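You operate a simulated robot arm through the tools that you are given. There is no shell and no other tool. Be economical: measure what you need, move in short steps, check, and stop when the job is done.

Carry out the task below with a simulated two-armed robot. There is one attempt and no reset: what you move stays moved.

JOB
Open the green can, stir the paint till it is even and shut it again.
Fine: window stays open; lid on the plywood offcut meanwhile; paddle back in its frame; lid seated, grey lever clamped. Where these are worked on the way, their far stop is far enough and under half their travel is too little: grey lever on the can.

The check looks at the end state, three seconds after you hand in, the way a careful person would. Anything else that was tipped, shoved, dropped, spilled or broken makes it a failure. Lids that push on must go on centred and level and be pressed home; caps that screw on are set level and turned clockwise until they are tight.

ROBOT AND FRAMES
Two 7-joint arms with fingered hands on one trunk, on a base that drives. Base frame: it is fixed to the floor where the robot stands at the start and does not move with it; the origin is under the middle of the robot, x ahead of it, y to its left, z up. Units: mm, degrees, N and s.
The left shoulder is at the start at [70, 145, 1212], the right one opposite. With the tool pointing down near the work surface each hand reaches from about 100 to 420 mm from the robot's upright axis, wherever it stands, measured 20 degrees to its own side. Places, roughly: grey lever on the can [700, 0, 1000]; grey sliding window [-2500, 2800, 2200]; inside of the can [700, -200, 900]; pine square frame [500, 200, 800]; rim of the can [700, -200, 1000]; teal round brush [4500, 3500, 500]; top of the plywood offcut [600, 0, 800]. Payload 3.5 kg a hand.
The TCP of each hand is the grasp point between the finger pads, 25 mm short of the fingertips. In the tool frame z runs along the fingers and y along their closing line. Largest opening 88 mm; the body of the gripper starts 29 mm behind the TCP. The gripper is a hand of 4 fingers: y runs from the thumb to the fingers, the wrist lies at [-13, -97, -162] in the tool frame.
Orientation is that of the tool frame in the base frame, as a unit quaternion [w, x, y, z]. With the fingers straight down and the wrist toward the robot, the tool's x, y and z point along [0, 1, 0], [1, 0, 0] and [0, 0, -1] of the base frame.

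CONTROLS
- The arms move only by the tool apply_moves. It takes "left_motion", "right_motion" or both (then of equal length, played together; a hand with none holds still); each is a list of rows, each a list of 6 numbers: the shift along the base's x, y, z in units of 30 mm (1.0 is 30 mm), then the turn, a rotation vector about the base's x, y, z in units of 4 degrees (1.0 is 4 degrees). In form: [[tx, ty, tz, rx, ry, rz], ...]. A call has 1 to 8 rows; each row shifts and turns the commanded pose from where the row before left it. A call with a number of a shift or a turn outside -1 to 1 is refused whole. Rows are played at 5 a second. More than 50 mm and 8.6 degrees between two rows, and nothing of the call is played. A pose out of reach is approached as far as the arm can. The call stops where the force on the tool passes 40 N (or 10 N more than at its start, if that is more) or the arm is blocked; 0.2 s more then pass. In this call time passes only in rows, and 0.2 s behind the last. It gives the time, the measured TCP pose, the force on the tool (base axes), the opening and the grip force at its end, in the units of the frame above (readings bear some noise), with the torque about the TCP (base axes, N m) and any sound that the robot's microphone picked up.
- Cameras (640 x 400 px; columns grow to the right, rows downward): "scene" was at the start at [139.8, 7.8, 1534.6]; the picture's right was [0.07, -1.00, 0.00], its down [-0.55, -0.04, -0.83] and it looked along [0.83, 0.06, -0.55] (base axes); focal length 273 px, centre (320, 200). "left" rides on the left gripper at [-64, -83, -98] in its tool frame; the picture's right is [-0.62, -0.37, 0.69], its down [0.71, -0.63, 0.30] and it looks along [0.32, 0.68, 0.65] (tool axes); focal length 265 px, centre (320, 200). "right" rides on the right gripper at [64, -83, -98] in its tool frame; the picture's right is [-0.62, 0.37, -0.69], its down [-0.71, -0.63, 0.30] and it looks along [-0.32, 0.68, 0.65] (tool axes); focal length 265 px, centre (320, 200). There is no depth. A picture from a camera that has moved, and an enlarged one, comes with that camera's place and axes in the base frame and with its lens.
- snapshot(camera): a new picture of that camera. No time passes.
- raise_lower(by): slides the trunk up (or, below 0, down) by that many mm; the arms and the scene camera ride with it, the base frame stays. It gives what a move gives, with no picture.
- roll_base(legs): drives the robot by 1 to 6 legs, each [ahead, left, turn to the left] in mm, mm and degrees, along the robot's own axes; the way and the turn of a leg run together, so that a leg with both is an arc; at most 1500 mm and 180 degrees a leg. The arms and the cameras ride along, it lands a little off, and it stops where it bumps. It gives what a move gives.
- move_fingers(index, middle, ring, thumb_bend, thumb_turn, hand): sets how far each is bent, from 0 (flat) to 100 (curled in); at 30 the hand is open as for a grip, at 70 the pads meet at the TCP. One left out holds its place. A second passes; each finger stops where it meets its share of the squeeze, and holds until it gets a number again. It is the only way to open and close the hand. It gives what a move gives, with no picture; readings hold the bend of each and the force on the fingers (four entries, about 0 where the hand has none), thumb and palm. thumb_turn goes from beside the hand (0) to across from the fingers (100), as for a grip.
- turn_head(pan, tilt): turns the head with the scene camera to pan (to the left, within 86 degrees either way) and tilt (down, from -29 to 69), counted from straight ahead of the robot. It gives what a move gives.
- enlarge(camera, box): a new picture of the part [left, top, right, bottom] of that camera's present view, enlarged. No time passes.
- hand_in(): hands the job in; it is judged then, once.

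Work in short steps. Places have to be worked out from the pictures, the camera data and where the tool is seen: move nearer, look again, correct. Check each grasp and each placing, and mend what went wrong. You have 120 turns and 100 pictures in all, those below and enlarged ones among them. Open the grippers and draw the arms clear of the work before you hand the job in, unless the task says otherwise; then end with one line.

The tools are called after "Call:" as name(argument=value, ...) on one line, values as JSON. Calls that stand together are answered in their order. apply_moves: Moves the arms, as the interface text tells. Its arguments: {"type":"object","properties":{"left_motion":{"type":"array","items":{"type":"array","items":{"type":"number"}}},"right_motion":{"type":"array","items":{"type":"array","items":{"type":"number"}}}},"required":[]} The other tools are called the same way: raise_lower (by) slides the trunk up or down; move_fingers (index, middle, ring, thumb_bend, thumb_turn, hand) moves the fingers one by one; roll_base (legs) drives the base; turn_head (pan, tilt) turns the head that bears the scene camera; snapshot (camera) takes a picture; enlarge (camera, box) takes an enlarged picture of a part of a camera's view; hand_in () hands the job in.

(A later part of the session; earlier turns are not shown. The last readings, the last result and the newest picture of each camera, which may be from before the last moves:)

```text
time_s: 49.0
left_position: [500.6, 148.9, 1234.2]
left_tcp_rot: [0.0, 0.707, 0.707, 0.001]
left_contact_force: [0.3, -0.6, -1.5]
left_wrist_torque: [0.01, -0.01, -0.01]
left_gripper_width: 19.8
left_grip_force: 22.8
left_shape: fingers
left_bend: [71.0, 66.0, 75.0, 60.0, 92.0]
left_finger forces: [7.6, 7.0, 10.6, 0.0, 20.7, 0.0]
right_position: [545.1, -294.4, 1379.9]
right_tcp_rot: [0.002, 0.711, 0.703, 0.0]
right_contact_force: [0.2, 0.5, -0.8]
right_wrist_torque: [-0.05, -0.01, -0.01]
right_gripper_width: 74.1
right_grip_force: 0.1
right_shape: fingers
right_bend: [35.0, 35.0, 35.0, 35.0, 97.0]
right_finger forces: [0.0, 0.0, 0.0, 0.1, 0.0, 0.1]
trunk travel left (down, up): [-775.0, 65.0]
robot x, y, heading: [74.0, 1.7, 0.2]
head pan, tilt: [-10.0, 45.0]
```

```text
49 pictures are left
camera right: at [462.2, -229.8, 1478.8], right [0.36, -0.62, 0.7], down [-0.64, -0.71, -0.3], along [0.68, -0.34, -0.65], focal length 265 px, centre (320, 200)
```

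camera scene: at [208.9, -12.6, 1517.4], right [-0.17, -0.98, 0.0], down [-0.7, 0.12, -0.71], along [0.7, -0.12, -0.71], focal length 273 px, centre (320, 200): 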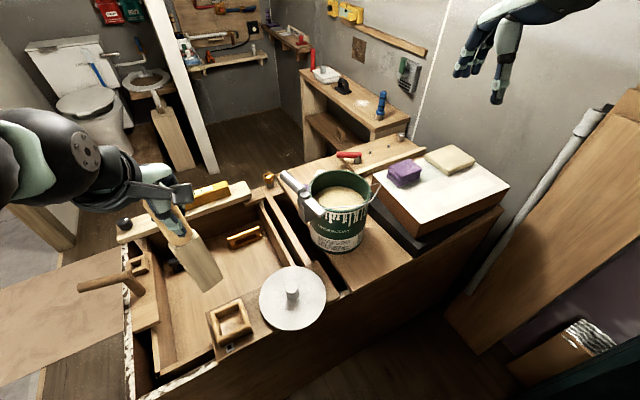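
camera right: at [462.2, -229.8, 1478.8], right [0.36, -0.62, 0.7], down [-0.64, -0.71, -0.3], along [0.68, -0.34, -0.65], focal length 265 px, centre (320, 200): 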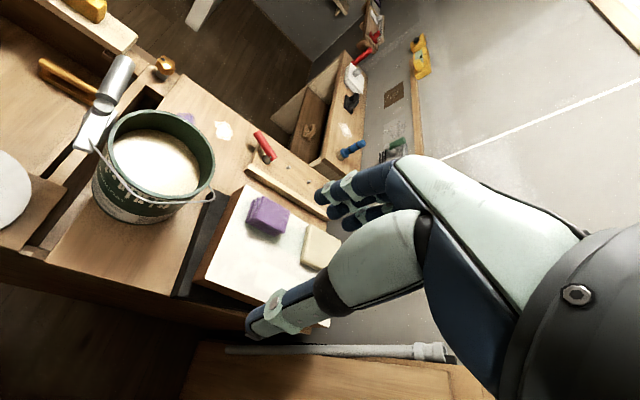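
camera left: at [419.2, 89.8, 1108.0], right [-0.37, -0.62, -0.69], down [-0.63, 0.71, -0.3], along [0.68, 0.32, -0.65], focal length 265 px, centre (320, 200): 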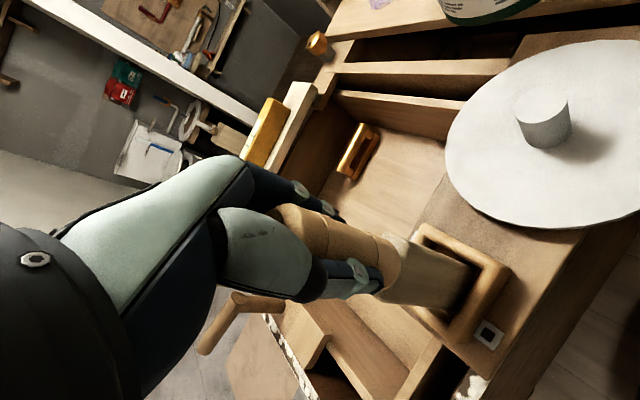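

Paddle tip is ~201 mm below TCP (tip z≈1033 now). Carry it, rising to tip ≈1080, over toward the can with a −30° yaw for reach.

Call:
apply_moves(left_motion=[[0.6, -0.6, 0.6, 0, 0, -0.9], [0.73, -0.93, 0.5, 0, 0, -0.9], [0.73, -0.93, 0.5, 0, 0, -0.9], [0.73, -0.93, 0.1, 0, 0, -0.9], [0.73, -0.93, 0, 0, 0, -0.9], [0.73, -0.93, 0, 0, 0, -0.9], [0.73, -0.93, 0, 0, 0, -0.9], [0.73, -0.93, 0, 0, 0, -0.9]])

Call:
snapshot(camera="scene")

Call:
snapshot(camera="right")

```text
time_s: 50.9
left_position: [674.2, -66.1, 1283.2]
left_tcp_rot: [-0.001, 0.861, 0.508, 0.0]
left_contact_force: [0.7, -0.5, -1.5]
left_wrist_torque: [-0.02, -0.01, 0.0]
left_gripper_width: 19.7
left_grip_force: 22.4
left_shape: fingers
left_bend: [71.0, 66.0, 76.0, 60.0, 92.0]
left_finger forces: [7.5, 7.0, 10.6, 0.1, 20.6, 0.1]
right_position: [547.1, -296.0, 1378.9]
right_tcp_rot: [0.0, 0.711, 0.703, -0.001]
right_contact_force: [-0.2, 0.3, -0.8]
right_wrist_torque: [0.0, 0.04, -0.01]
right_gripper_width: 73.9
right_grip_force: 0.0
right_shape: fingers
right_bend: [35.0, 35.0, 35.0, 35.0, 97.0]
right_finger forces: [0.0, 0.0, 0.0, 0.1, 0.1, 0.0]
trunk travel left (down, up): [-775.0, 65.0]
robot x, y, heading: [78.0, 1.6, -0.0]
head pan, tilt: [-10.0, 45.0]
```

```text
48 pictures are left
camera scene: at [211.7, -14.8, 1517.2], right [-0.17, -0.98, 0.0], down [-0.7, 0.12, -0.71], along [0.7, -0.12, -0.71], focal length 273 px, centre (320, 200)
```

scene: 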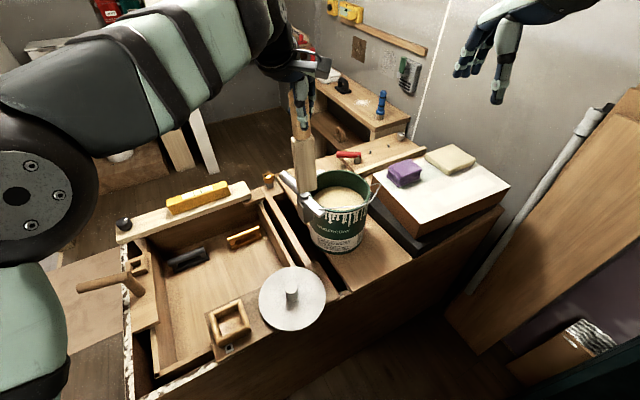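

```text
47 pictures are left
camera right: at [464.9, -232.0, 1477.6], right [0.36, -0.62, 0.69], down [-0.64, -0.71, -0.3], along [0.68, -0.33, -0.65], focal length 265 px, centre (320, 200)
```

right: 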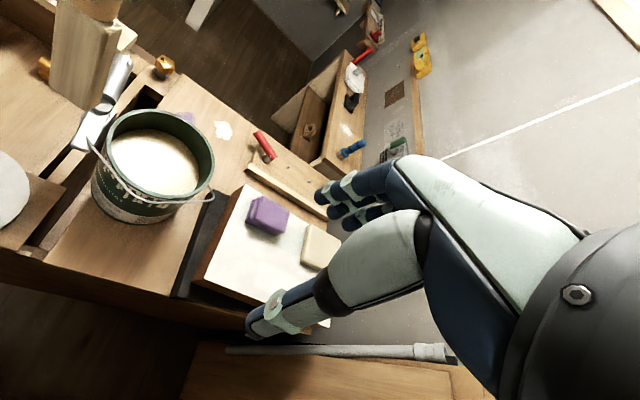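

Good. Move over the can centre (≈[743,-160]) at the same height, then look.

Call:
apply_moves(left_motion=[[0.6, -0.8, 0, 0, 0, 0], [0.6, -0.8, 0, 0, 0, 0], [0.6, -0.8, 0, 0, 0, 0], [0.5, -0.7, 0, 0, 0, 0]])

Call:
snapshot(camera="scene")

Call:
snapshot(camera="right")

```text
time_s: 51.9
left_position: [707.7, -94.1, 1285.1]
left_tcp_rot: [0.005, 0.857, 0.516, -0.004]
left_contact_force: [1.1, 0.7, -2.0]
left_wrist_torque: [-0.01, -0.05, 0.01]
left_gripper_width: 19.5
left_grip_force: 22.2
left_shape: fingers
left_bend: [71.0, 66.0, 76.0, 60.0, 91.0]
left_finger forces: [7.1, 7.1, 10.7, 0.0, 20.0, 0.0]
left hand out of reach, approached as far as the arm can: row 2, 3, 4
right_position: [545.7, -296.0, 1380.0]
right_tcp_rot: [0.002, 0.712, 0.702, -0.001]
right_contact_force: [-0.6, -0.6, -1.0]
right_wrist_torque: [0.0, 0.02, 0.01]
right_gripper_width: 73.7
right_grip_force: 0.1
right_shape: fingers
right_bend: [35.0, 35.0, 35.0, 35.0, 97.0]
right_finger forces: [0.0, 0.1, 0.0, 0.0, 0.0, 0.0]
trunk travel left (down, up): [-775.0, 65.0]
robot x, y, heading: [76.9, -1.1, -0.0]
head pan, tilt: [-10.0, 45.0]
```

```text
46 pictures are left
camera scene: at [208.5, -13.3, 1517.5], right [-0.17, -0.98, 0.0], down [-0.7, 0.12, -0.71], along [0.7, -0.12, -0.71], focal length 273 px, centre (320, 200)
```

scene: 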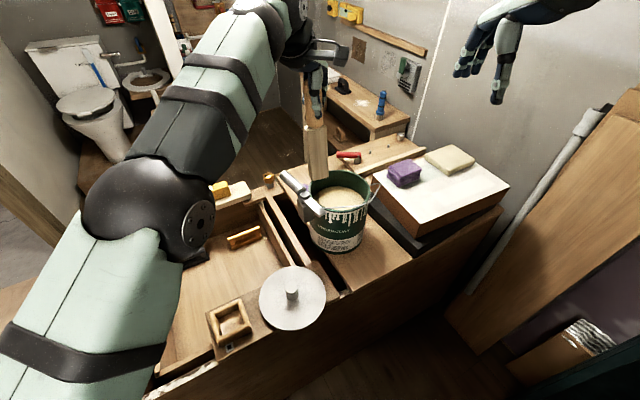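

```text
45 pictures are left
camera right: at [461.7, -230.5, 1478.8], right [0.36, -0.62, 0.7], down [-0.64, -0.71, -0.3], along [0.68, -0.34, -0.65], focal length 265 px, centre (320, 200)
```

right: 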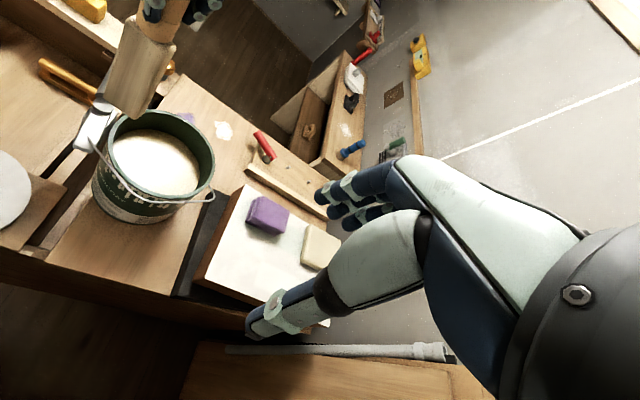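

The left arm runs out of reach. I'll back the command to a reachable pose, then shift the base 80 mm right and 30 mm ahead (bench front recedes on that side).

Call:
apply_moves(left_motion=[[-0.6, 0.8, 0, 0, 0, 0], [-0.5, 0.8, 0, 0, 0, 0]])

Call:
roll_base(legs=[[30, -80, 0]])

Call:
snapshot(camera="scene")

```text
time_s: 52.5
left_position: [666.1, -54.2, 1282.4]
left_tcp_rot: [0.001, 0.861, 0.508, 0.002]
left_contact_force: [-0.1, 0.8, -1.5]
left_wrist_torque: [-0.01, -0.05, 0.02]
left_gripper_width: 19.4
left_grip_force: 22.3
left_shape: fingers
left_bend: [71.0, 66.0, 76.0, 60.0, 91.0]
left_finger forces: [7.2, 7.2, 11.0, 0.1, 19.8, 0.0]
right_position: [543.6, -293.4, 1382.3]
right_tcp_rot: [0.004, 0.711, 0.703, -0.001]
right_contact_force: [0.2, 0.5, 1.0]
right_wrist_torque: [-0.02, 0.0, 0.01]
right_gripper_width: 73.9
right_grip_force: 0.1
right_shape: fingers
right_bend: [35.0, 35.0, 35.0, 35.0, 97.0]
right_finger forces: [0.1, 0.1, 0.0, 0.0, 0.0, 0.0]
trunk travel left (down, up): [-775.0, 65.0]
robot x, y, heading: [76.3, 1.5, 0.0]
head pan, tilt: [-10.0, 45.0]
```

```text
time_s: 53.5
left_position: [698.4, -125.7, 1282.5]
left_tcp_rot: [0.002, 0.86, 0.51, 0.0]
left_contact_force: [0.3, 0.8, -0.5]
left_wrist_torque: [-0.04, -0.02, -0.01]
left_gripper_width: 19.3
left_grip_force: 22.2
left_shape: fingers
left_bend: [71.0, 66.0, 76.0, 60.0, 91.0]
left_finger forces: [7.1, 7.0, 11.0, 0.0, 19.8, 0.0]
right_position: [572.6, -366.3, 1382.6]
right_tcp_rot: [0.004, 0.711, 0.703, -0.002]
right_contact_force: [-0.7, 0.5, 0.0]
right_wrist_torque: [-0.02, 0.0, -0.04]
right_gripper_width: 73.7
right_grip_force: 0.0
right_shape: fingers
right_bend: [35.0, 35.0, 35.0, 35.0, 97.0]
right_finger forces: [0.0, 0.0, 0.0, 0.0, 0.0, 0.0]
trunk travel left (down, up): [-775.0, 65.0]
robot x, y, heading: [111.4, -77.0, 0.3]
head pan, tilt: [-10.0, 45.0]
```

```text
44 pictures are left
camera scene: at [236.9, -84.5, 1517.8], right [-0.17, -0.99, 0.0], down [-0.7, 0.12, -0.71], along [0.7, -0.12, -0.71], focal length 273 px, centre (320, 200)
```

scene: 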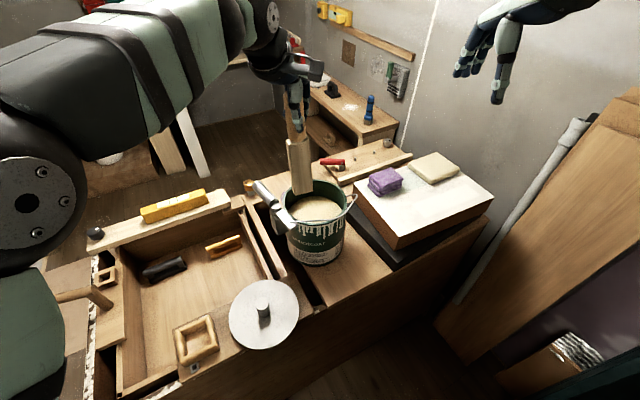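

Now within reach; move the remaining ≈[+45,−34] to the can centre.

Call:
apply_moves(left_motion=[[0.5, -0.4, 0, 0, 0, 0], [0.5, -0.4, 0, 0, 0, 0], [0.5, -0.35, 0, 0, 0, 0]])

Call:
enlarge(camera="scene", box=[240, 80, 400, 280])

Call:
snapshot(camera="right")

```text
time_s: 54.3
left_position: [748.0, -168.7, 1279.2]
left_tcp_rot: [-0.002, 0.861, 0.509, 0.0]
left_contact_force: [0.7, 0.8, -1.0]
left_wrist_torque: [-0.02, -0.01, -0.02]
left_gripper_width: 18.9
left_grip_force: 22.9
left_shape: fingers
left_bend: [72.0, 66.0, 76.0, 60.0, 91.0]
left_finger forces: [7.2, 7.2, 11.2, 0.1, 19.3, 0.0]
right_position: [579.7, -374.7, 1378.1]
right_tcp_rot: [0.0, 0.711, 0.703, -0.001]
right_contact_force: [-0.1, 0.2, -0.4]
right_wrist_torque: [0.03, 0.02, -0.01]
right_gripper_width: 73.8
right_grip_force: 0.1
right_shape: fingers
right_bend: [35.0, 35.0, 35.0, 35.0, 97.0]
right_finger forces: [0.0, 0.0, 0.1, 0.1, 0.0, 0.1]
trunk travel left (down, up): [-775.0, 65.0]
robot x, y, heading: [110.6, -75.6, 0.2]
head pan, tilt: [-10.0, 45.0]
```

```text
2.00 times, centred on (320, 180) of scene
camera zoom: at [242.9, -94.1, 1517.1], right [-0.17, -0.99, 0.0], down [-0.7, 0.12, -0.71], along [0.69, -0.12, -0.71], focal length 546 px, centre (320, 240)
```

zoom: 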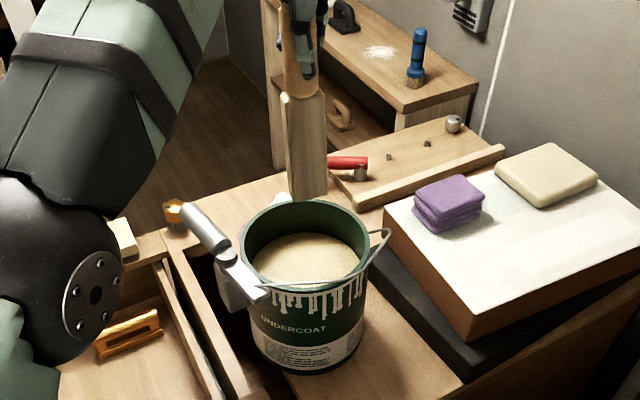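

```text
42 pictures are left
camera right: at [496.1, -310.5, 1477.4], right [0.36, -0.62, 0.69], down [-0.64, -0.71, -0.3], along [0.68, -0.33, -0.65], focal length 265 px, centre (320, 200)
```

right: 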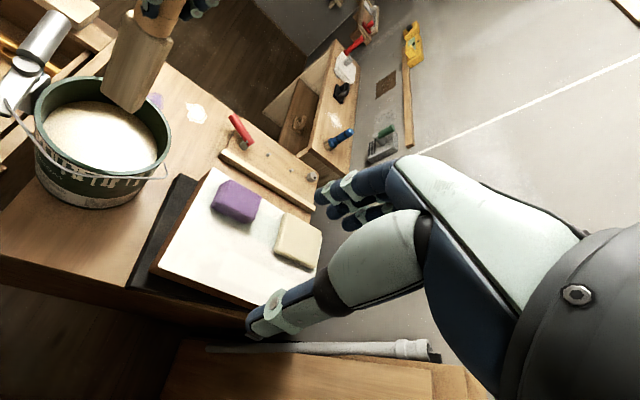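

Can centre ≈[748,-161]. Adjust +8 mm y and lower the blade just into the mouth.

Call:
apply_moves(left_motion=[[0, 0.27, -0.6, 0, 0, 0], [0, 0, -0.8, 0, 0, 0], [0, 0, -0.8, 0, 0, 0], [0, 0, -0.8, 0, 0, 0]])

Call:
enlarge(camera="scene", box=[240, 100, 400, 260])

Call:
enlarge(camera="right", box=[0, 0, 240, 220])

```text
time_s: 55.3
left_position: [745.3, -157.1, 1193.6]
left_tcp_rot: [0.002, 0.86, 0.511, -0.001]
left_contact_force: [-0.4, -0.5, -0.2]
left_wrist_torque: [0.0, 0.01, -0.01]
left_gripper_width: 19.3
left_grip_force: 22.2
left_shape: fingers
left_bend: [72.0, 66.0, 76.0, 60.0, 91.0]
left_finger forces: [7.1, 7.2, 11.5, 0.0, 19.3, 0.1]
right_position: [576.3, -372.1, 1380.5]
right_tcp_rot: [0.003, 0.711, 0.703, -0.001]
right_contact_force: [-0.5, 0.3, 0.1]
right_wrist_torque: [-0.02, -0.03, 0.02]
right_gripper_width: 73.9
right_grip_force: 0.0
right_shape: fingers
right_bend: [35.0, 35.0, 35.0, 35.0, 97.0]
right_finger forces: [0.0, 0.1, 0.0, 0.0, 0.0, 0.1]
trunk travel left (down, up): [-775.0, 65.0]
robot x, y, heading: [109.8, -79.0, 0.1]
head pan, tilt: [-10.0, 45.0]
```

```text
2.50 times, centred on (320, 180) of scene
camera zoom: at [239.5, -90.4, 1517.4], right [-0.17, -0.99, 0.0], down [-0.7, 0.12, -0.71], along [0.7, -0.12, -0.71], focal length 682 px, centre (320, 250)
```

zoom: 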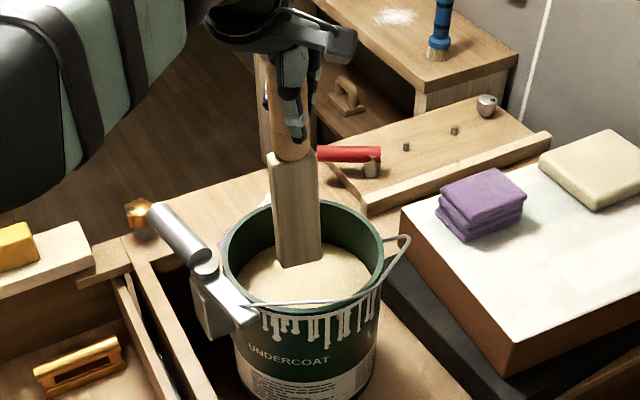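

```text
1.82 times, centred on (120, 110) of right
camera zoom: at [492.9, -306.8, 1479.0], right [0.36, -0.62, 0.7], down [-0.64, -0.71, -0.3], along [0.68, -0.33, -0.65], focal length 483 px, centre (684, 364)
```

zoom: 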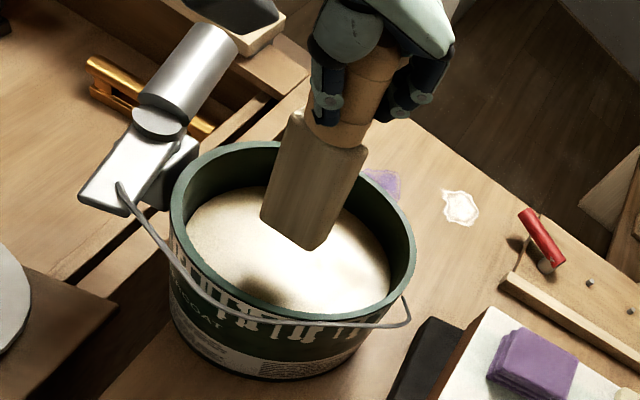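

Blade is well centred in the mouth. Lower into the paint with force watch.

Call:
apply_moves(left_motion=[[0, 0, -0.7, 0, 0, 0], [0, 0, -0.7, 0, 0, 0], [0, 0, -0.7, 0, 0, 0], [0, 0, -0.7, 0, 0, 0], [0, 0, -0.6, 0, 0, 0], [0, 0, -0.5, 0, 0, 0], [0, 0, -0.5, 0, 0, 0], [0, 0, -0.3, 0, 0, 0]])

Call:
enlarge(camera="right", box=[0, 0, 240, 220])

```text
time_s: 57.1
left_position: [743.3, -159.6, 1060.7]
left_tcp_rot: [0.008, 0.86, 0.51, 0.008]
left_contact_force: [1.9, -2.2, 31.4]
left_wrist_torque: [0.13, -0.13, -0.07]
left_gripper_width: 18.0
left_grip_force: 31.9
left_shape: fingers
left_bend: [72.0, 66.0, 77.0, 62.0, 91.0]
left_finger forces: [9.7, 10.3, 13.9, 0.0, 29.8, 0.1]
right_position: [569.5, -372.6, 1384.6]
right_tcp_rot: [0.003, 0.711, 0.703, 0.001]
right_contact_force: [0.2, 0.3, -0.2]
right_wrist_torque: [0.01, -0.01, -0.03]
right_gripper_width: 73.9
right_grip_force: 0.1
right_shape: fingers
right_bend: [35.0, 35.0, 35.0, 35.0, 97.0]
right_finger forces: [0.1, 0.1, 0.0, 0.1, 0.0, 0.0]
trunk travel left (down, up): [-775.0, 65.0]
robot x, y, heading: [108.3, -80.5, 0.1]
head pan, tilt: [-10.0, 45.0]
```

```text
1.82 times, centred on (120, 110) of right
camera zoom: at [485.2, -307.7, 1481.7], right [0.36, -0.62, 0.7], down [-0.64, -0.71, -0.31], along [0.68, -0.33, -0.65], focal length 483 px, centre (684, 364)
```

zoom: 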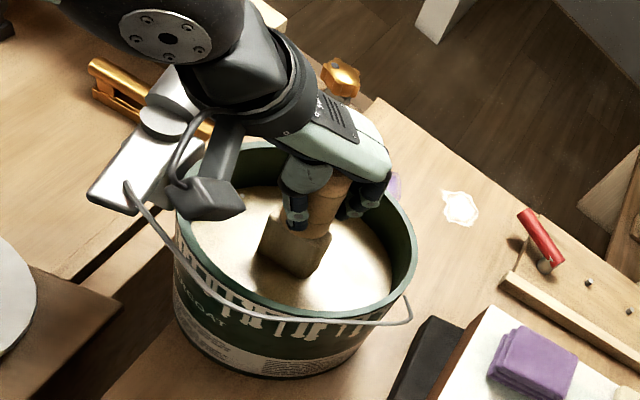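

Bottom touched at TCP z≈1061. Raise ~10 mm, go out to 35 mm radius and start a slow circle.

Call:
apply_moves(left_motion=[[0, 0, 0.35, 0, 0, 0], [-0.58, 0, 0.05, 0, 0, 0], [-0.58, 0, 0, 0, 0, 0], [0.09, -0.447, 0, 0, 0, 0], [0.253, -0.377, 0, 0, 0, 0], [0.377, -0.253, 0, 0, 0, 0], [0.447, -0.09, 0, 0, 0, 0], [0.447, 0.09, 0, 0, 0, 0]])

Call:
enlarge(camera="scene", box=[240, 100, 400, 260])

```text
time_s: 58.9
left_position: [760.0, -190.2, 1063.2]
left_tcp_rot: [-0.001, 0.86, 0.51, -0.001]
left_contact_force: [0.5, -0.6, -0.6]
left_wrist_torque: [-0.02, 0.0, -0.01]
left_gripper_width: 17.7
left_grip_force: 21.2
left_shape: fingers
left_bend: [72.0, 67.0, 77.0, 61.0, 91.0]
left_finger forces: [6.5, 8.8, 7.5, 0.0, 18.6, 0.0]
right_position: [577.9, -372.8, 1379.8]
right_tcp_rot: [0.002, 0.711, 0.703, 0.0]
right_contact_force: [-1.3, 0.7, -1.0]
right_wrist_torque: [-0.02, 0.03, -0.01]
right_gripper_width: 74.1
right_grip_force: 0.1
right_shape: fingers
right_bend: [35.0, 35.0, 35.0, 35.0, 97.0]
right_finger forces: [0.1, 0.0, 0.0, 0.1, 0.0, 0.0]
trunk travel left (down, up): [-775.0, 65.0]
robot x, y, heading: [112.8, -78.7, 0.0]
head pan, tilt: [-10.0, 45.0]
```

```text
2.50 times, centred on (320, 180) of scene
camera zoom: at [240.3, -91.2, 1517.3], right [-0.17, -0.99, 0.0], down [-0.7, 0.12, -0.71], along [0.7, -0.12, -0.71], focal length 682 px, centre (320, 250)
```

zoom: 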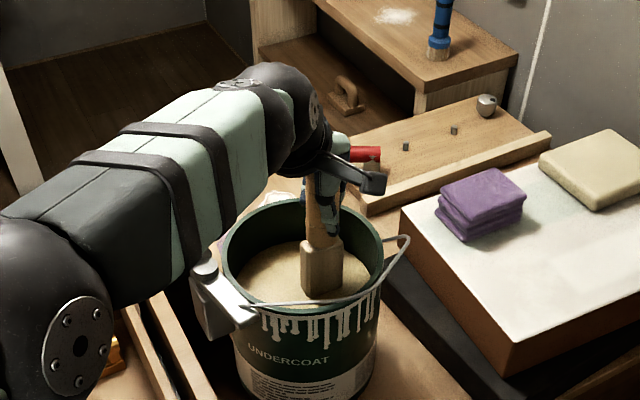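

No drag and no contact. Continue with two full revolutions, then look.

Call:
apply_moves(left_motion=[[0.479, 0.368, 0, 0, 0, 0], [0.231, 0.558, 0, 0, 0, 0], [-0.079, 0.599, 0, 0, 0, 0], [-0.368, 0.479, 0, 0, 0, 0], [-0.558, 0.231, 0, 0, 0, 0], [-0.599, -0.079, 0, 0, 0, 0], [-0.479, -0.368, 0, 0, 0, 0], [-0.231, -0.558, 0, 0, 0, 0]])

Call:
apply_moves(left_motion=[[0.079, -0.599, 0, 0, 0, 0], [0.368, -0.479, 0, 0, 0, 0], [0.558, -0.231, 0, 0, 0, 0], [0.599, 0.079, 0, 0, 0, 0], [0.479, 0.368, 0, 0, 0, 0], [0.231, 0.558, 0, 0, 0, 0], [-0.079, 0.599, 0, 0, 0, 0], [-0.368, 0.479, 0, 0, 0, 0]])

Call:
apply_moves(left_motion=[[-0.558, 0.231, 0, 0, 0, 0], [-0.599, -0.079, 0, 0, 0, 0], [-0.479, -0.368, 0, 0, 0, 0], [-0.231, -0.558, 0, 0, 0, 0], [0.079, -0.599, 0, 0, 0, 0], [0.368, -0.479, 0, 0, 0, 0], [0.558, -0.231, 0, 0, 0, 0], [0.599, 0.079, 0, 0, 0, 0]])

Call:
enlarge(camera="right", box=[0, 0, 240, 220])

```text
time_s: 60.7
left_position: [713.0, -155.4, 1062.3]
left_tcp_rot: [-0.001, 0.86, 0.511, 0.001]
left_contact_force: [1.5, -1.0, -1.3]
left_wrist_torque: [-0.1, -0.27, 0.0]
left_gripper_width: 16.9
left_grip_force: 23.1
left_shape: fingers
left_bend: [72.0, 66.0, 77.0, 63.0, 90.0]
left_finger forces: [7.5, 9.1, 8.8, 0.0, 19.7, 0.0]
right_position: [576.8, -373.4, 1380.7]
right_tcp_rot: [0.002, 0.71, 0.704, -0.001]
right_contact_force: [-0.4, -0.1, 0.6]
right_wrist_torque: [0.0, -0.01, 0.03]
right_gripper_width: 74.0
right_grip_force: 0.0
right_shape: fingers
right_bend: [35.0, 35.0, 35.0, 35.0, 97.0]
right_finger forces: [0.0, 0.0, 0.0, 0.0, 0.1, 0.0]
trunk travel left (down, up): [-775.0, 65.0]
robot x, y, heading: [109.6, -80.5, 0.2]
head pan, tilt: [-10.0, 45.0]
```

```text
time_s: 62.5
left_position: [766.5, -129.5, 1061.1]
left_tcp_rot: [0.0, 0.86, 0.51, 0.0]
left_contact_force: [-0.3, -0.5, -0.2]
left_wrist_torque: [-0.05, -0.06, 0.02]
left_gripper_width: 16.9
left_grip_force: 20.5
left_shape: fingers
left_bend: [72.0, 67.0, 77.0, 61.0, 90.0]
left_finger forces: [6.6, 9.4, 6.7, 0.1, 18.7, 0.0]
right_position: [576.4, -372.7, 1380.1]
right_tcp_rot: [0.003, 0.711, 0.703, -0.001]
right_contact_force: [-0.6, -0.1, -0.4]
right_wrist_torque: [0.0, 0.01, 0.04]
right_gripper_width: 74.0
right_grip_force: 0.1
right_shape: fingers
right_bend: [35.0, 35.0, 35.0, 35.0, 97.0]
right_finger forces: [0.1, 0.0, 0.0, 0.1, 0.0, 0.0]
trunk travel left (down, up): [-775.0, 65.0]
robot x, y, heading: [109.4, -76.8, 0.2]
head pan, tilt: [-10.0, 45.0]
```

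```text
time_s: 64.3
left_position: [758.3, -191.2, 1062.7]
left_tcp_rot: [-0.001, 0.86, 0.509, -0.001]
left_contact_force: [-1.3, -0.1, -1.0]
left_wrist_torque: [-0.05, 0.01, -0.03]
left_gripper_width: 16.6
left_grip_force: 20.5
left_shape: fingers
left_bend: [72.0, 67.0, 77.0, 61.0, 90.0]
left_finger forces: [6.5, 9.7, 6.2, 0.0, 17.8, 0.0]
right_position: [575.8, -371.8, 1379.7]
right_tcp_rot: [0.001, 0.711, 0.703, 0.0]
right_contact_force: [0.5, 0.2, 0.9]
right_wrist_torque: [-0.02, 0.01, -0.02]
right_gripper_width: 74.0
right_grip_force: 0.0
right_shape: fingers
right_bend: [35.0, 35.0, 35.0, 35.0, 97.0]
right_finger forces: [0.0, 0.0, 0.0, 0.0, 0.0, 0.0]
trunk travel left (down, up): [-775.0, 65.0]
robot x, y, heading: [110.2, -79.9, 0.2]
head pan, tilt: [-10.0, 45.0]
```

```text
1.82 times, centred on (120, 110) of right
camera zoom: at [493.6, -307.7, 1478.7], right [0.36, -0.62, 0.7], down [-0.64, -0.71, -0.3], along [0.68, -0.33, -0.65], focal length 483 px, centre (684, 364)
```

zoom: 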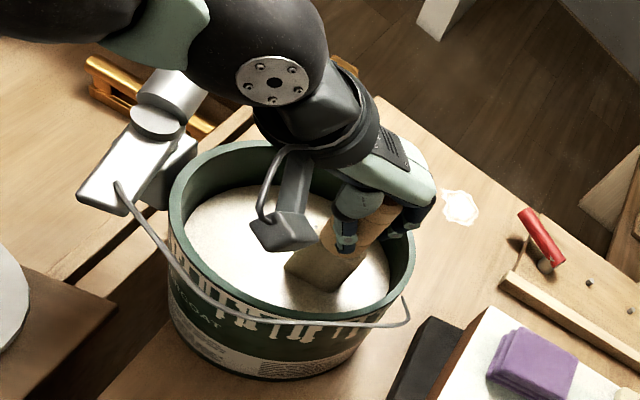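

Paint looks more even. Do a few more revolutions.

Call:
apply_moves(left_motion=[[0.479, 0.368, 0, 0, 0, 0], [0.231, 0.558, 0, 0, 0, 0], [-0.079, 0.599, 0, 0, 0, 0], [-0.368, 0.479, 0, 0, 0, 0], [-0.5, 0.231, 0, 0, 0, 0], [-0.5, -0.079, 0, 0, 0, 0], [-0.479, -0.368, 0, 0, 0, 0], [-0.18, -0.558, 0, 0, 0, 0]])

Call:
apply_moves(left_motion=[[0.079, -0.599, 0, 0, 0, 0], [0.368, -0.479, 0, 0, 0, 0], [0.508, -0.231, 0, 0, 0, 0], [0.499, 0.079, 0, 0, 0, 0], [0.479, 0.368, 0, 0, 0, 0], [0.231, 0.558, 0, 0, 0, 0], [-0.079, 0.599, 0, 0, 0, 0], [-0.368, 0.479, 0, 0, 0, 0]])

Call:
apply_moves(left_motion=[[-0.508, 0.231, 0, 0, 0, 0], [-0.549, -0.079, 0, 0, 0, 0], [-0.479, -0.368, 0, 0, 0, 0], [-0.231, -0.558, 0, 0, 0, 0], [0.079, -0.599, 0, 0, 0, 0], [0.368, -0.479, 0, 0, 0, 0], [0.558, -0.231, 0, 0, 0, 0], [0.599, 0.079, 0, 0, 0, 0]])

Call:
apply_moves(left_motion=[[0.479, 0.368, 0, 0, 0, 0], [0.231, 0.558, 0, 0, 0, 0], [-0.079, 0.599, 0, 0, 0, 0], [-0.368, 0.479, 0, 0, 0, 0], [-0.5, 0.231, 0, 0, 0, 0], [-0.5, -0.079, 0, 0, 0, 0], [-0.479, -0.368, 0, 0, 0, 0], [-0.18, -0.558, 0, 0, 0, 0]])

Call:
enlarge(camera="right", box=[0, 0, 240, 220])

```text
time_s: 66.1
left_position: [715.7, -155.2, 1062.6]
left_tcp_rot: [0.001, 0.86, 0.511, 0.001]
left_contact_force: [1.9, -1.0, -2.1]
left_wrist_torque: [-0.11, -0.29, -0.01]
left_gripper_width: 16.3
left_grip_force: 22.3
left_shape: fingers
left_bend: [72.0, 66.0, 77.0, 63.0, 90.0]
left_finger forces: [7.6, 9.0, 8.8, 0.0, 18.6, 0.0]
right_position: [576.7, -373.2, 1379.9]
right_tcp_rot: [0.002, 0.711, 0.703, -0.002]
right_contact_force: [-0.2, 0.9, -0.5]
right_wrist_torque: [-0.02, 0.01, 0.02]
right_gripper_width: 74.2
right_grip_force: 0.1
right_shape: fingers
right_bend: [35.0, 35.0, 35.0, 35.0, 97.0]
right_finger forces: [0.1, 0.0, 0.0, 0.0, 0.0, 0.1]
trunk travel left (down, up): [-775.0, 65.0]
robot x, y, heading: [109.1, -81.5, -0.3]
head pan, tilt: [-10.0, 45.0]
```

```text
time_s: 67.9
left_position: [769.6, -128.2, 1062.4]
left_tcp_rot: [0.001, 0.86, 0.51, 0.0]
left_contact_force: [1.2, -0.7, 2.5]
left_wrist_torque: [-0.33, -0.21, -0.01]
left_gripper_width: 15.8
left_grip_force: 23.7
left_shape: fingers
left_bend: [72.0, 67.0, 77.0, 63.0, 90.0]
left_finger forces: [8.0, 10.2, 9.5, 0.0, 19.6, 0.0]
right_position: [576.8, -372.1, 1379.9]
right_tcp_rot: [0.002, 0.711, 0.703, -0.001]
right_contact_force: [-0.5, -0.4, -0.3]
right_wrist_torque: [-0.01, -0.01, 0.01]
right_gripper_width: 73.7
right_grip_force: 0.1
right_shape: fingers
right_bend: [35.0, 35.0, 35.0, 35.0, 97.0]
right_finger forces: [0.1, 0.1, 0.1, 0.0, 0.0, 0.1]
trunk travel left (down, up): [-775.0, 65.0]
robot x, y, heading: [107.3, -83.7, -0.0]
head pan, tilt: [-10.0, 45.0]
```

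```text
time_s: 69.7
left_position: [762.4, -190.9, 1061.4]
left_tcp_rot: [0.0, 0.86, 0.51, 0.0]
left_contact_force: [-0.6, 0.2, 1.7]
left_wrist_torque: [-0.02, 0.27, 0.04]
left_gripper_width: 15.1
left_grip_force: 19.6
left_shape: fingers
left_bend: [72.0, 71.0, 78.0, 62.0, 90.0]
left_finger forces: [6.1, 8.0, 7.4, 0.0, 18.1, 0.0]
right_position: [575.5, -371.9, 1379.4]
right_tcp_rot: [0.002, 0.71, 0.704, -0.001]
right_contact_force: [0.3, 0.7, 0.3]
right_wrist_torque: [0.04, 0.01, -0.04]
right_gripper_width: 73.9
right_grip_force: 0.1
right_shape: fingers
right_bend: [35.0, 35.0, 35.0, 35.0, 97.0]
right_finger forces: [0.1, 0.1, 0.0, 0.0, 0.0, 0.0]
trunk travel left (down, up): [-775.0, 65.0]
robot x, y, heading: [108.5, -76.9, 0.3]
head pan, tilt: [-10.0, 45.0]
```

```text
time_s: 71.5
left_position: [721.7, -155.1, 1061.6]
left_tcp_rot: [0.0, 0.861, 0.509, 0.0]
left_contact_force: [1.1, -0.6, -1.1]
left_wrist_torque: [-0.13, -0.23, 0.01]
left_gripper_width: 14.7
left_grip_force: 23.6
left_shape: fingers
left_bend: [72.0, 66.0, 78.0, 64.0, 90.0]
left_finger forces: [7.3, 8.3, 11.9, 0.1, 19.1, 0.0]
right_position: [576.6, -373.6, 1380.3]
right_tcp_rot: [0.002, 0.711, 0.703, -0.001]
right_contact_force: [0.2, -0.1, 0.5]
right_wrist_torque: [0.0, 0.02, 0.02]
right_gripper_width: 73.9
right_grip_force: 0.0
right_shape: fingers
right_bend: [35.0, 35.0, 35.0, 35.0, 97.0]
right_finger forces: [0.0, 0.0, 0.0, 0.0, 0.0, 0.0]
trunk travel left (down, up): [-775.0, 65.0]
robot x, y, heading: [106.1, -79.7, 0.0]
head pan, tilt: [-10.0, 45.0]
```

```text
1.82 times, centred on (120, 110) of right
camera zoom: at [492.9, -308.7, 1478.7], right [0.36, -0.62, 0.7], down [-0.64, -0.71, -0.3], along [0.68, -0.33, -0.65], focal length 483 px, centre (684, 364)
```

zoom: 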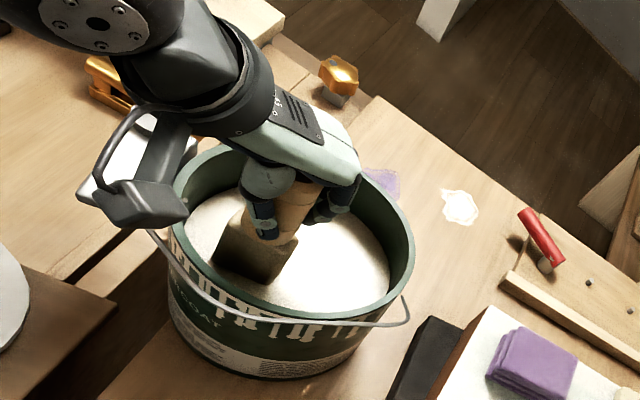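

Surface now looks much more uniform. Zoom tightly on the paint to judge, and check paddle posture in the scene view.

Call:
enlarge(camera="right", box=[50, 60, 170, 135])

Call:
enlarge(camera="scene", box=[250, 120, 370, 220])

```text
5.33 times, centred on (110, 98) of right
camera zoom: at [492.9, -308.7, 1478.7], right [0.36, -0.62, 0.7], down [-0.64, -0.71, -0.3], along [0.68, -0.33, -0.65], focal length 1416 px, centre (1440, 747)
```

zoom: 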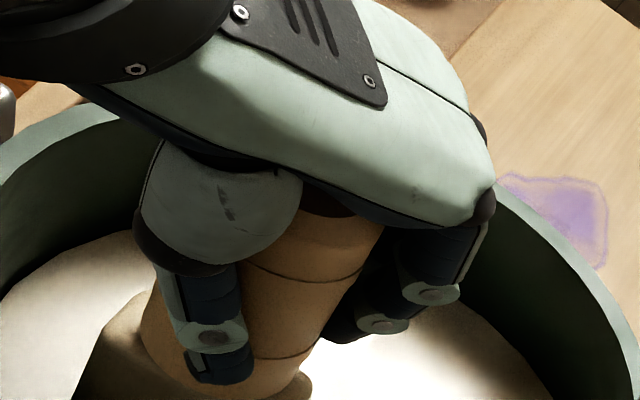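

```text
4.00 times, centred on (310, 170) of scene
camera zoom: at [239.6, -92.4, 1517.4], right [-0.17, -0.99, 0.0], down [-0.7, 0.12, -0.71], along [0.7, -0.12, -0.71], focal length 1091 px, centre (360, 320)
```

zoom: 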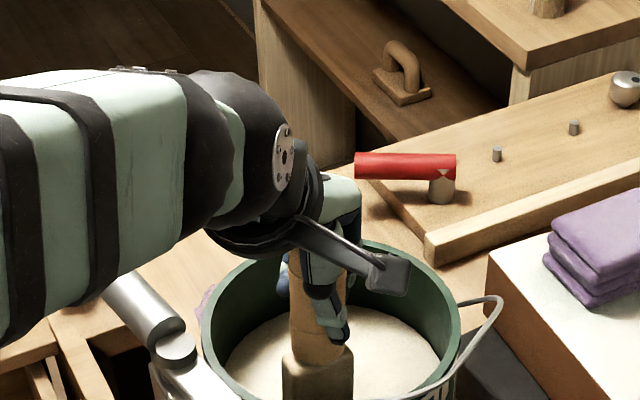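

Looks close to even; add three inner revolutions (25 mm radius) for certainty.

Call:
apply_moves(left_motion=[[0.16, -0.618, 0, 0, 0, 0], [0.55, -0.324, 0, 0, 0, 0], [0.618, 0.16, 0, 0, 0, 0], [0.324, 0.55, 0, 0, 0, 0], [-0.16, 0.618, 0, 0, 0, 0], [-0.55, 0.324, 0, 0, 0, 0], [-0.618, -0.16, 0, 0, 0, 0], [-0.324, -0.55, 0, 0, 0, 0]])

Call:
apply_moves(left_motion=[[0.16, -0.618, 0, 0, 0, 0], [0.55, -0.324, 0, 0, 0, 0], [0.618, 0.16, 0, 0, 0, 0], [0.324, 0.55, 0, 0, 0, 0], [-0.16, 0.618, 0, 0, 0, 0], [-0.55, 0.324, 0, 0, 0, 0], [-0.618, -0.16, 0, 0, 0, 0], [-0.324, -0.55, 0, 0, 0, 0]])

Call:
apply_moves(left_motion=[[0.16, -0.618, 0, 0, 0, 0], [0.55, -0.324, 0, 0, 0, 0], [0.618, 0.16, 0, 0, 0, 0], [0.324, 0.55, 0, 0, 0, 0], [-0.16, 0.618, 0, 0, 0, 0], [-0.55, 0.324, 0, 0, 0, 0], [-0.618, -0.16, 0, 0, 0, 0], [-0.324, -0.55, 0, 0, 0, 0]])

Call:
apply_moves(left_motion=[[0.5, -0.1, 0.1, 0, 0, 0], [0.3, -0.1, 0.6, 0, 0, 0], [0, 0, 0.8, 0, 0, 0], [0, 0, 0.8, 0, 0, 0], [0, 0, 0.8, 0, 0, 0], [0, 0, 0.8, 0, 0, 0]])

Call:
enlarge(camera="right", box=[0, 0, 240, 220])

Call:
enlarge(camera="scene", box=[240, 100, 400, 260])

```text
time_s: 73.3
left_position: [722.5, -155.4, 1063.5]
left_tcp_rot: [0.0, 0.86, 0.511, 0.001]
left_contact_force: [1.7, -0.9, -1.9]
left_wrist_torque: [-0.21, -0.44, -0.01]
left_gripper_width: 14.7
left_grip_force: 23.9
left_shape: fingers
left_bend: [72.0, 66.0, 78.0, 64.0, 90.0]
left_finger forces: [8.1, 9.0, 11.0, 0.0, 19.2, 0.0]
right_position: [577.9, -372.8, 1379.1]
right_tcp_rot: [0.001, 0.711, 0.703, -0.001]
right_contact_force: [-0.3, -0.9, 0.9]
right_wrist_torque: [-0.01, 0.04, 0.01]
right_gripper_width: 74.0
right_grip_force: 0.0
right_shape: fingers
right_bend: [35.0, 35.0, 35.0, 35.0, 97.0]
right_finger forces: [0.0, 0.0, 0.0, 0.0, 0.0, 0.1]
trunk travel left (down, up): [-775.0, 65.0]
robot x, y, heading: [111.0, -76.2, 0.2]
head pan, tilt: [-10.0, 45.0]
```

```text
time_s: 75.1
left_position: [722.8, -153.7, 1062.7]
left_tcp_rot: [0.001, 0.86, 0.51, 0.001]
left_contact_force: [3.9, -1.2, 1.3]
left_wrist_torque: [-0.09, -0.56, -0.06]
left_gripper_width: 14.6
left_grip_force: 25.4
left_shape: fingers
left_bend: [72.0, 66.0, 78.0, 64.0, 90.0]
left_finger forces: [8.1, 9.6, 12.0, 0.0, 20.1, 0.0]
right_position: [576.0, -373.1, 1380.1]
right_tcp_rot: [0.002, 0.711, 0.703, -0.001]
right_contact_force: [-0.5, 0.2, -0.4]
right_wrist_torque: [-0.01, 0.0, 0.03]
right_gripper_width: 73.8
right_grip_force: 0.0
right_shape: fingers
right_bend: [35.0, 35.0, 35.0, 35.0, 97.0]
right_finger forces: [0.1, 0.0, 0.0, 0.0, 0.1, 0.1]
trunk travel left (down, up): [-775.0, 65.0]
robot x, y, heading: [108.9, -78.8, -0.2]
head pan, tilt: [-10.0, 45.0]
```

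```text
time_s: 76.9
left_position: [723.5, -155.1, 1062.9]
left_tcp_rot: [0.0, 0.86, 0.511, 0.001]
left_contact_force: [1.7, -1.1, -1.4]
left_wrist_torque: [-0.12, -0.41, -0.03]
left_gripper_width: 14.2
left_grip_force: 24.2
left_shape: fingers
left_bend: [72.0, 66.0, 78.0, 64.0, 90.0]
left_finger forces: [7.9, 8.8, 11.8, 0.1, 19.2, 0.0]
right_position: [576.7, -373.5, 1380.2]
right_tcp_rot: [0.002, 0.711, 0.703, -0.001]
right_contact_force: [-0.2, 0.3, -0.2]
right_wrist_torque: [0.0, 0.03, -0.01]
right_gripper_width: 74.0
right_grip_force: 0.0
right_shape: fingers
right_bend: [35.0, 35.0, 35.0, 35.0, 97.0]
right_finger forces: [0.1, 0.0, 0.0, 0.1, 0.0, 0.0]
trunk travel left (down, up): [-775.0, 65.0]
robot x, y, heading: [106.2, -76.6, 0.1]
head pan, tilt: [-10.0, 45.0]
```

```text
time_s: 78.3
left_position: [747.2, -159.3, 1181.4]
left_tcp_rot: [0.001, 0.86, 0.511, 0.0]
left_contact_force: [-0.2, 0.3, -1.1]
left_wrist_torque: [0.01, -0.02, 0.03]
left_gripper_width: 14.1
left_grip_force: 20.5
left_shape: fingers
left_bend: [72.0, 67.0, 78.0, 64.0, 90.0]
left_finger forces: [6.2, 8.4, 9.0, 0.0, 18.0, 0.0]
right_position: [575.7, -372.5, 1380.2]
right_tcp_rot: [0.002, 0.711, 0.703, 0.0]
right_contact_force: [-0.1, 0.8, 0.1]
right_wrist_torque: [-0.02, 0.01, -0.04]
right_gripper_width: 73.6
right_grip_force: 0.1
right_shape: fingers
right_bend: [35.0, 35.0, 35.0, 35.0, 97.0]
right_finger forces: [0.0, 0.0, 0.0, 0.0, 0.0, 0.0]
trunk travel left (down, up): [-775.0, 65.0]
robot x, y, heading: [109.9, -82.0, 0.0]
head pan, tilt: [-10.0, 45.0]
```

```text
1.82 times, centred on (120, 110) of right
camera zoom: at [492.7, -307.5, 1478.9], right [0.36, -0.62, 0.7], down [-0.64, -0.71, -0.3], along [0.68, -0.33, -0.65], focal length 483 px, centre (684, 364)
```

zoom: 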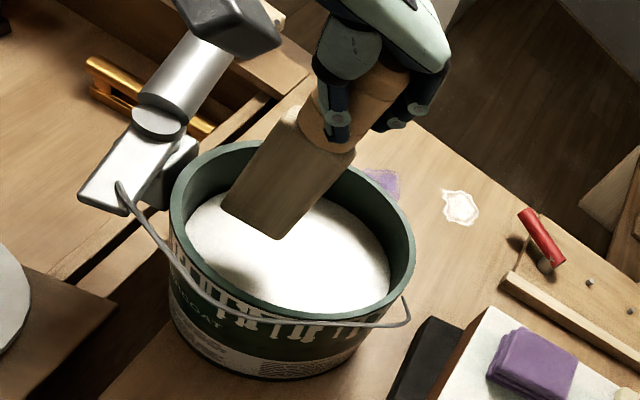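

```text
2.50 times, centred on (320, 180) of scene
camera zoom: at [239.4, -91.1, 1517.4], right [-0.17, -0.99, 0.0], down [-0.7, 0.12, -0.71], along [0.7, -0.12, -0.71], focal length 682 px, centre (320, 250)
```

zoom: 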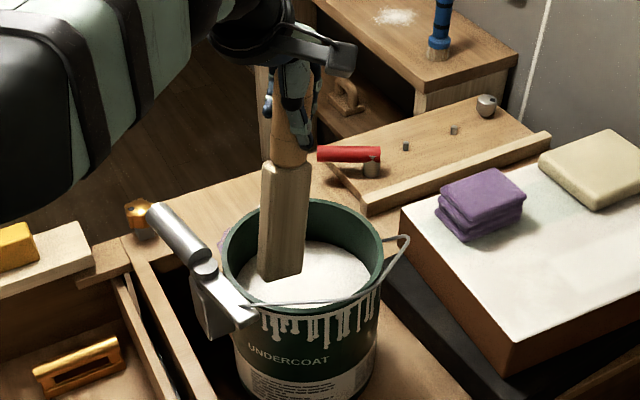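

Paint is uniformly white. The paddle has tilted ~14° in the grip (tip ≈[712,-132] vs TCP [747,-159]); rotate the hand to bring it upright while lifting over the can.

Call:
apply_moves(left_motion=[[0, 0, 0.4, -0.535, -0.69, 0], [0, 0, 0.6, -0.535, -0.69, 0], [0, 0, 0.6, -0.535, -0.69, 0], [0, 0, 0.6, -0.535, -0.69, 0], [0, 0, 0.6, 0, 0, 0]])

Call:
snapshot(camera="scene")

Call:
snapshot(camera="right")

```text
time_s: 79.5
left_position: [744.6, -160.3, 1264.1]
left_tcp_rot: [0.113, 0.853, 0.507, 0.046]
left_contact_force: [0.0, 0.2, -0.9]
left_wrist_torque: [-0.01, -0.01, -0.01]
left_gripper_width: 14.0
left_grip_force: 20.4
left_shape: fingers
left_bend: [72.0, 67.0, 78.0, 63.0, 90.0]
left_finger forces: [6.1, 8.3, 8.6, 0.1, 17.9, 0.0]
right_position: [576.5, -372.1, 1380.1]
right_tcp_rot: [0.002, 0.711, 0.703, -0.001]
right_contact_force: [0.9, 0.0, 0.4]
right_wrist_torque: [-0.02, -0.04, -0.02]
right_gripper_width: 74.1
right_grip_force: 0.1
right_shape: fingers
right_bend: [35.0, 35.0, 35.0, 35.0, 97.0]
right_finger forces: [0.1, 0.0, 0.0, 0.0, 0.0, 0.0]
trunk travel left (down, up): [-775.0, 65.0]
robot x, y, heading: [109.6, -78.1, 0.0]
head pan, tilt: [-10.0, 45.0]
```

```text
31 pictures are left
camera scene: at [239.5, -91.3, 1517.4], right [-0.17, -0.99, 0.0], down [-0.7, 0.12, -0.71], along [0.7, -0.12, -0.71], focal length 273 px, centre (320, 200)
```

scene: 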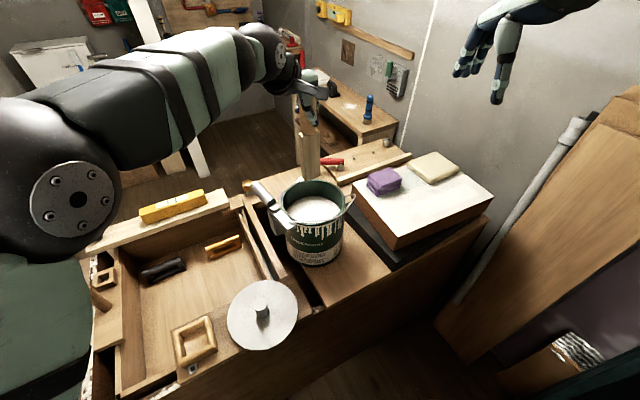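

```text
30 pictures are left
camera right: at [492.8, -307.7, 1478.8], right [0.36, -0.62, 0.7], down [-0.64, -0.71, -0.3], along [0.68, -0.33, -0.65], focal length 265 px, centre (320, 200)
```

right: 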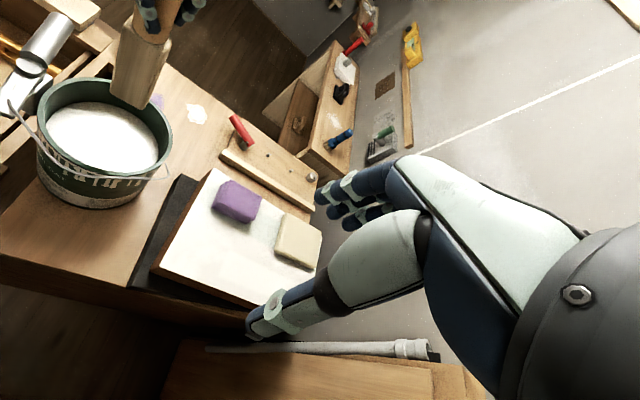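

Paint bright and even; paddle upright again. Carry it back over the frame (~[502,152]) undoing the yaw.

Call:
apply_moves(left_motion=[[-0.73, 0.94, 0.1, 0, 0, 0.65], [-0.73, 0.94, 0.1, 0, 0, 0.65], [-0.73, 0.94, 0, 0, 0, 0.65], [-0.73, 0.94, 0, 0, 0, 0.65], [-0.73, 0.94, 0, 0, 0, 0.65], [-0.73, 0.94, 0, 0, 0, 0.65], [-0.73, 0.94, 0, 0, 0, 0.65], [-0.73, 0.94, 0, 0, 0, 0.65]])

Call:
apply_moves(left_motion=[[-0.73, 0.94, 0, 0, 0, 0.65], [-0.73, 0.94, 0, 0, 0, 0.65], [-0.73, 0.94, 0, 0, 0, 0.65]])

Call:
enlarge(camera="scene", box=[110, 200, 290, 390])

Call:
snapshot(camera="left")

```text
time_s: 81.3
left_position: [568.3, 68.2, 1271.3]
left_tcp_rot: [0.105, 0.748, 0.653, 0.065]
left_contact_force: [0.1, 0.6, -1.9]
left_wrist_torque: [-0.06, 0.0, -0.05]
left_gripper_width: 13.5
left_grip_force: 20.2
left_shape: fingers
left_bend: [72.0, 67.0, 78.0, 63.0, 90.0]
left_finger forces: [6.2, 8.5, 8.2, 0.0, 17.6, 0.0]
right_position: [574.8, -370.4, 1380.8]
right_tcp_rot: [0.002, 0.711, 0.704, -0.001]
right_contact_force: [0.7, -0.9, 0.3]
right_wrist_torque: [-0.03, 0.0, 0.0]
right_gripper_width: 73.9
right_grip_force: 0.0
right_shape: fingers
right_bend: [35.0, 35.0, 35.0, 35.0, 97.0]
right_finger forces: [0.0, 0.0, 0.1, 0.0, 0.1, 0.0]
trunk travel left (down, up): [-775.0, 65.0]
robot x, y, heading: [109.5, -81.5, 0.1]
head pan, tilt: [-10.0, 45.0]
```

```text
time_s: 82.1
left_position: [504.3, 151.3, 1269.1]
left_tcp_rot: [0.099, 0.703, 0.701, 0.071]
left_contact_force: [-0.1, 0.3, -2.0]
left_wrist_torque: [0.01, -0.02, -0.01]
left_gripper_width: 13.4
left_grip_force: 20.4
left_shape: fingers
left_bend: [72.0, 67.0, 78.0, 63.0, 90.0]
left_finger forces: [6.3, 8.4, 7.9, 0.0, 17.3, 0.0]
right_position: [576.0, -372.1, 1381.0]
right_tcp_rot: [0.002, 0.711, 0.703, -0.002]
right_contact_force: [0.3, -0.2, 0.0]
right_wrist_torque: [0.02, 0.0, 0.02]
right_gripper_width: 74.0
right_grip_force: 0.0
right_shape: fingers
right_bend: [35.0, 35.0, 35.0, 35.0, 97.0]
right_finger forces: [0.1, 0.0, 0.0, 0.0, 0.1, 0.1]
trunk travel left (down, up): [-775.0, 65.0]
robot x, y, heading: [106.6, -81.5, 0.2]
head pan, tilt: [-10.0, 45.0]
```

```text
2.11 times, centred on (200, 295) of scene
camera zoom: at [239.2, -90.2, 1517.5], right [-0.17, -0.99, 0.0], down [-0.7, 0.12, -0.71], along [0.7, -0.12, -0.71], focal length 574 px, centre (573, 0)
```

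zoom: 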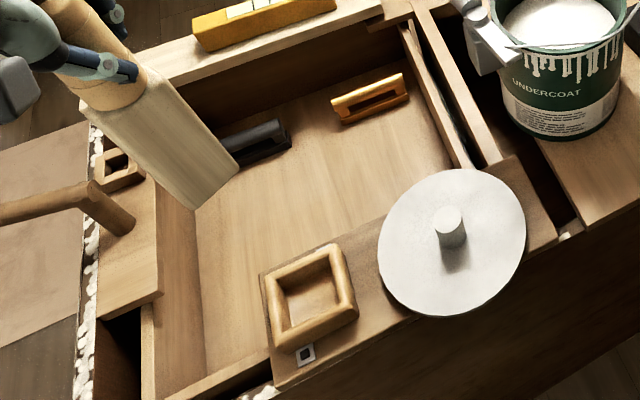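

```text
28 pictures are left
camera left: at [401.0, 89.8, 1344.9], right [-0.19, -0.65, -0.74], down [-0.53, 0.7, -0.47], along [0.82, 0.3, -0.48], focal length 265 px, centre (320, 200)
```

left: 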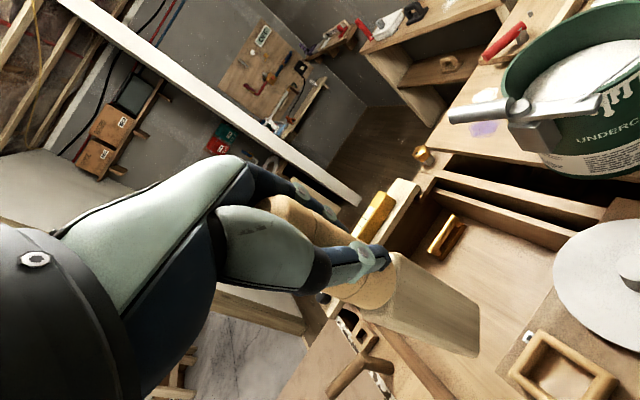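

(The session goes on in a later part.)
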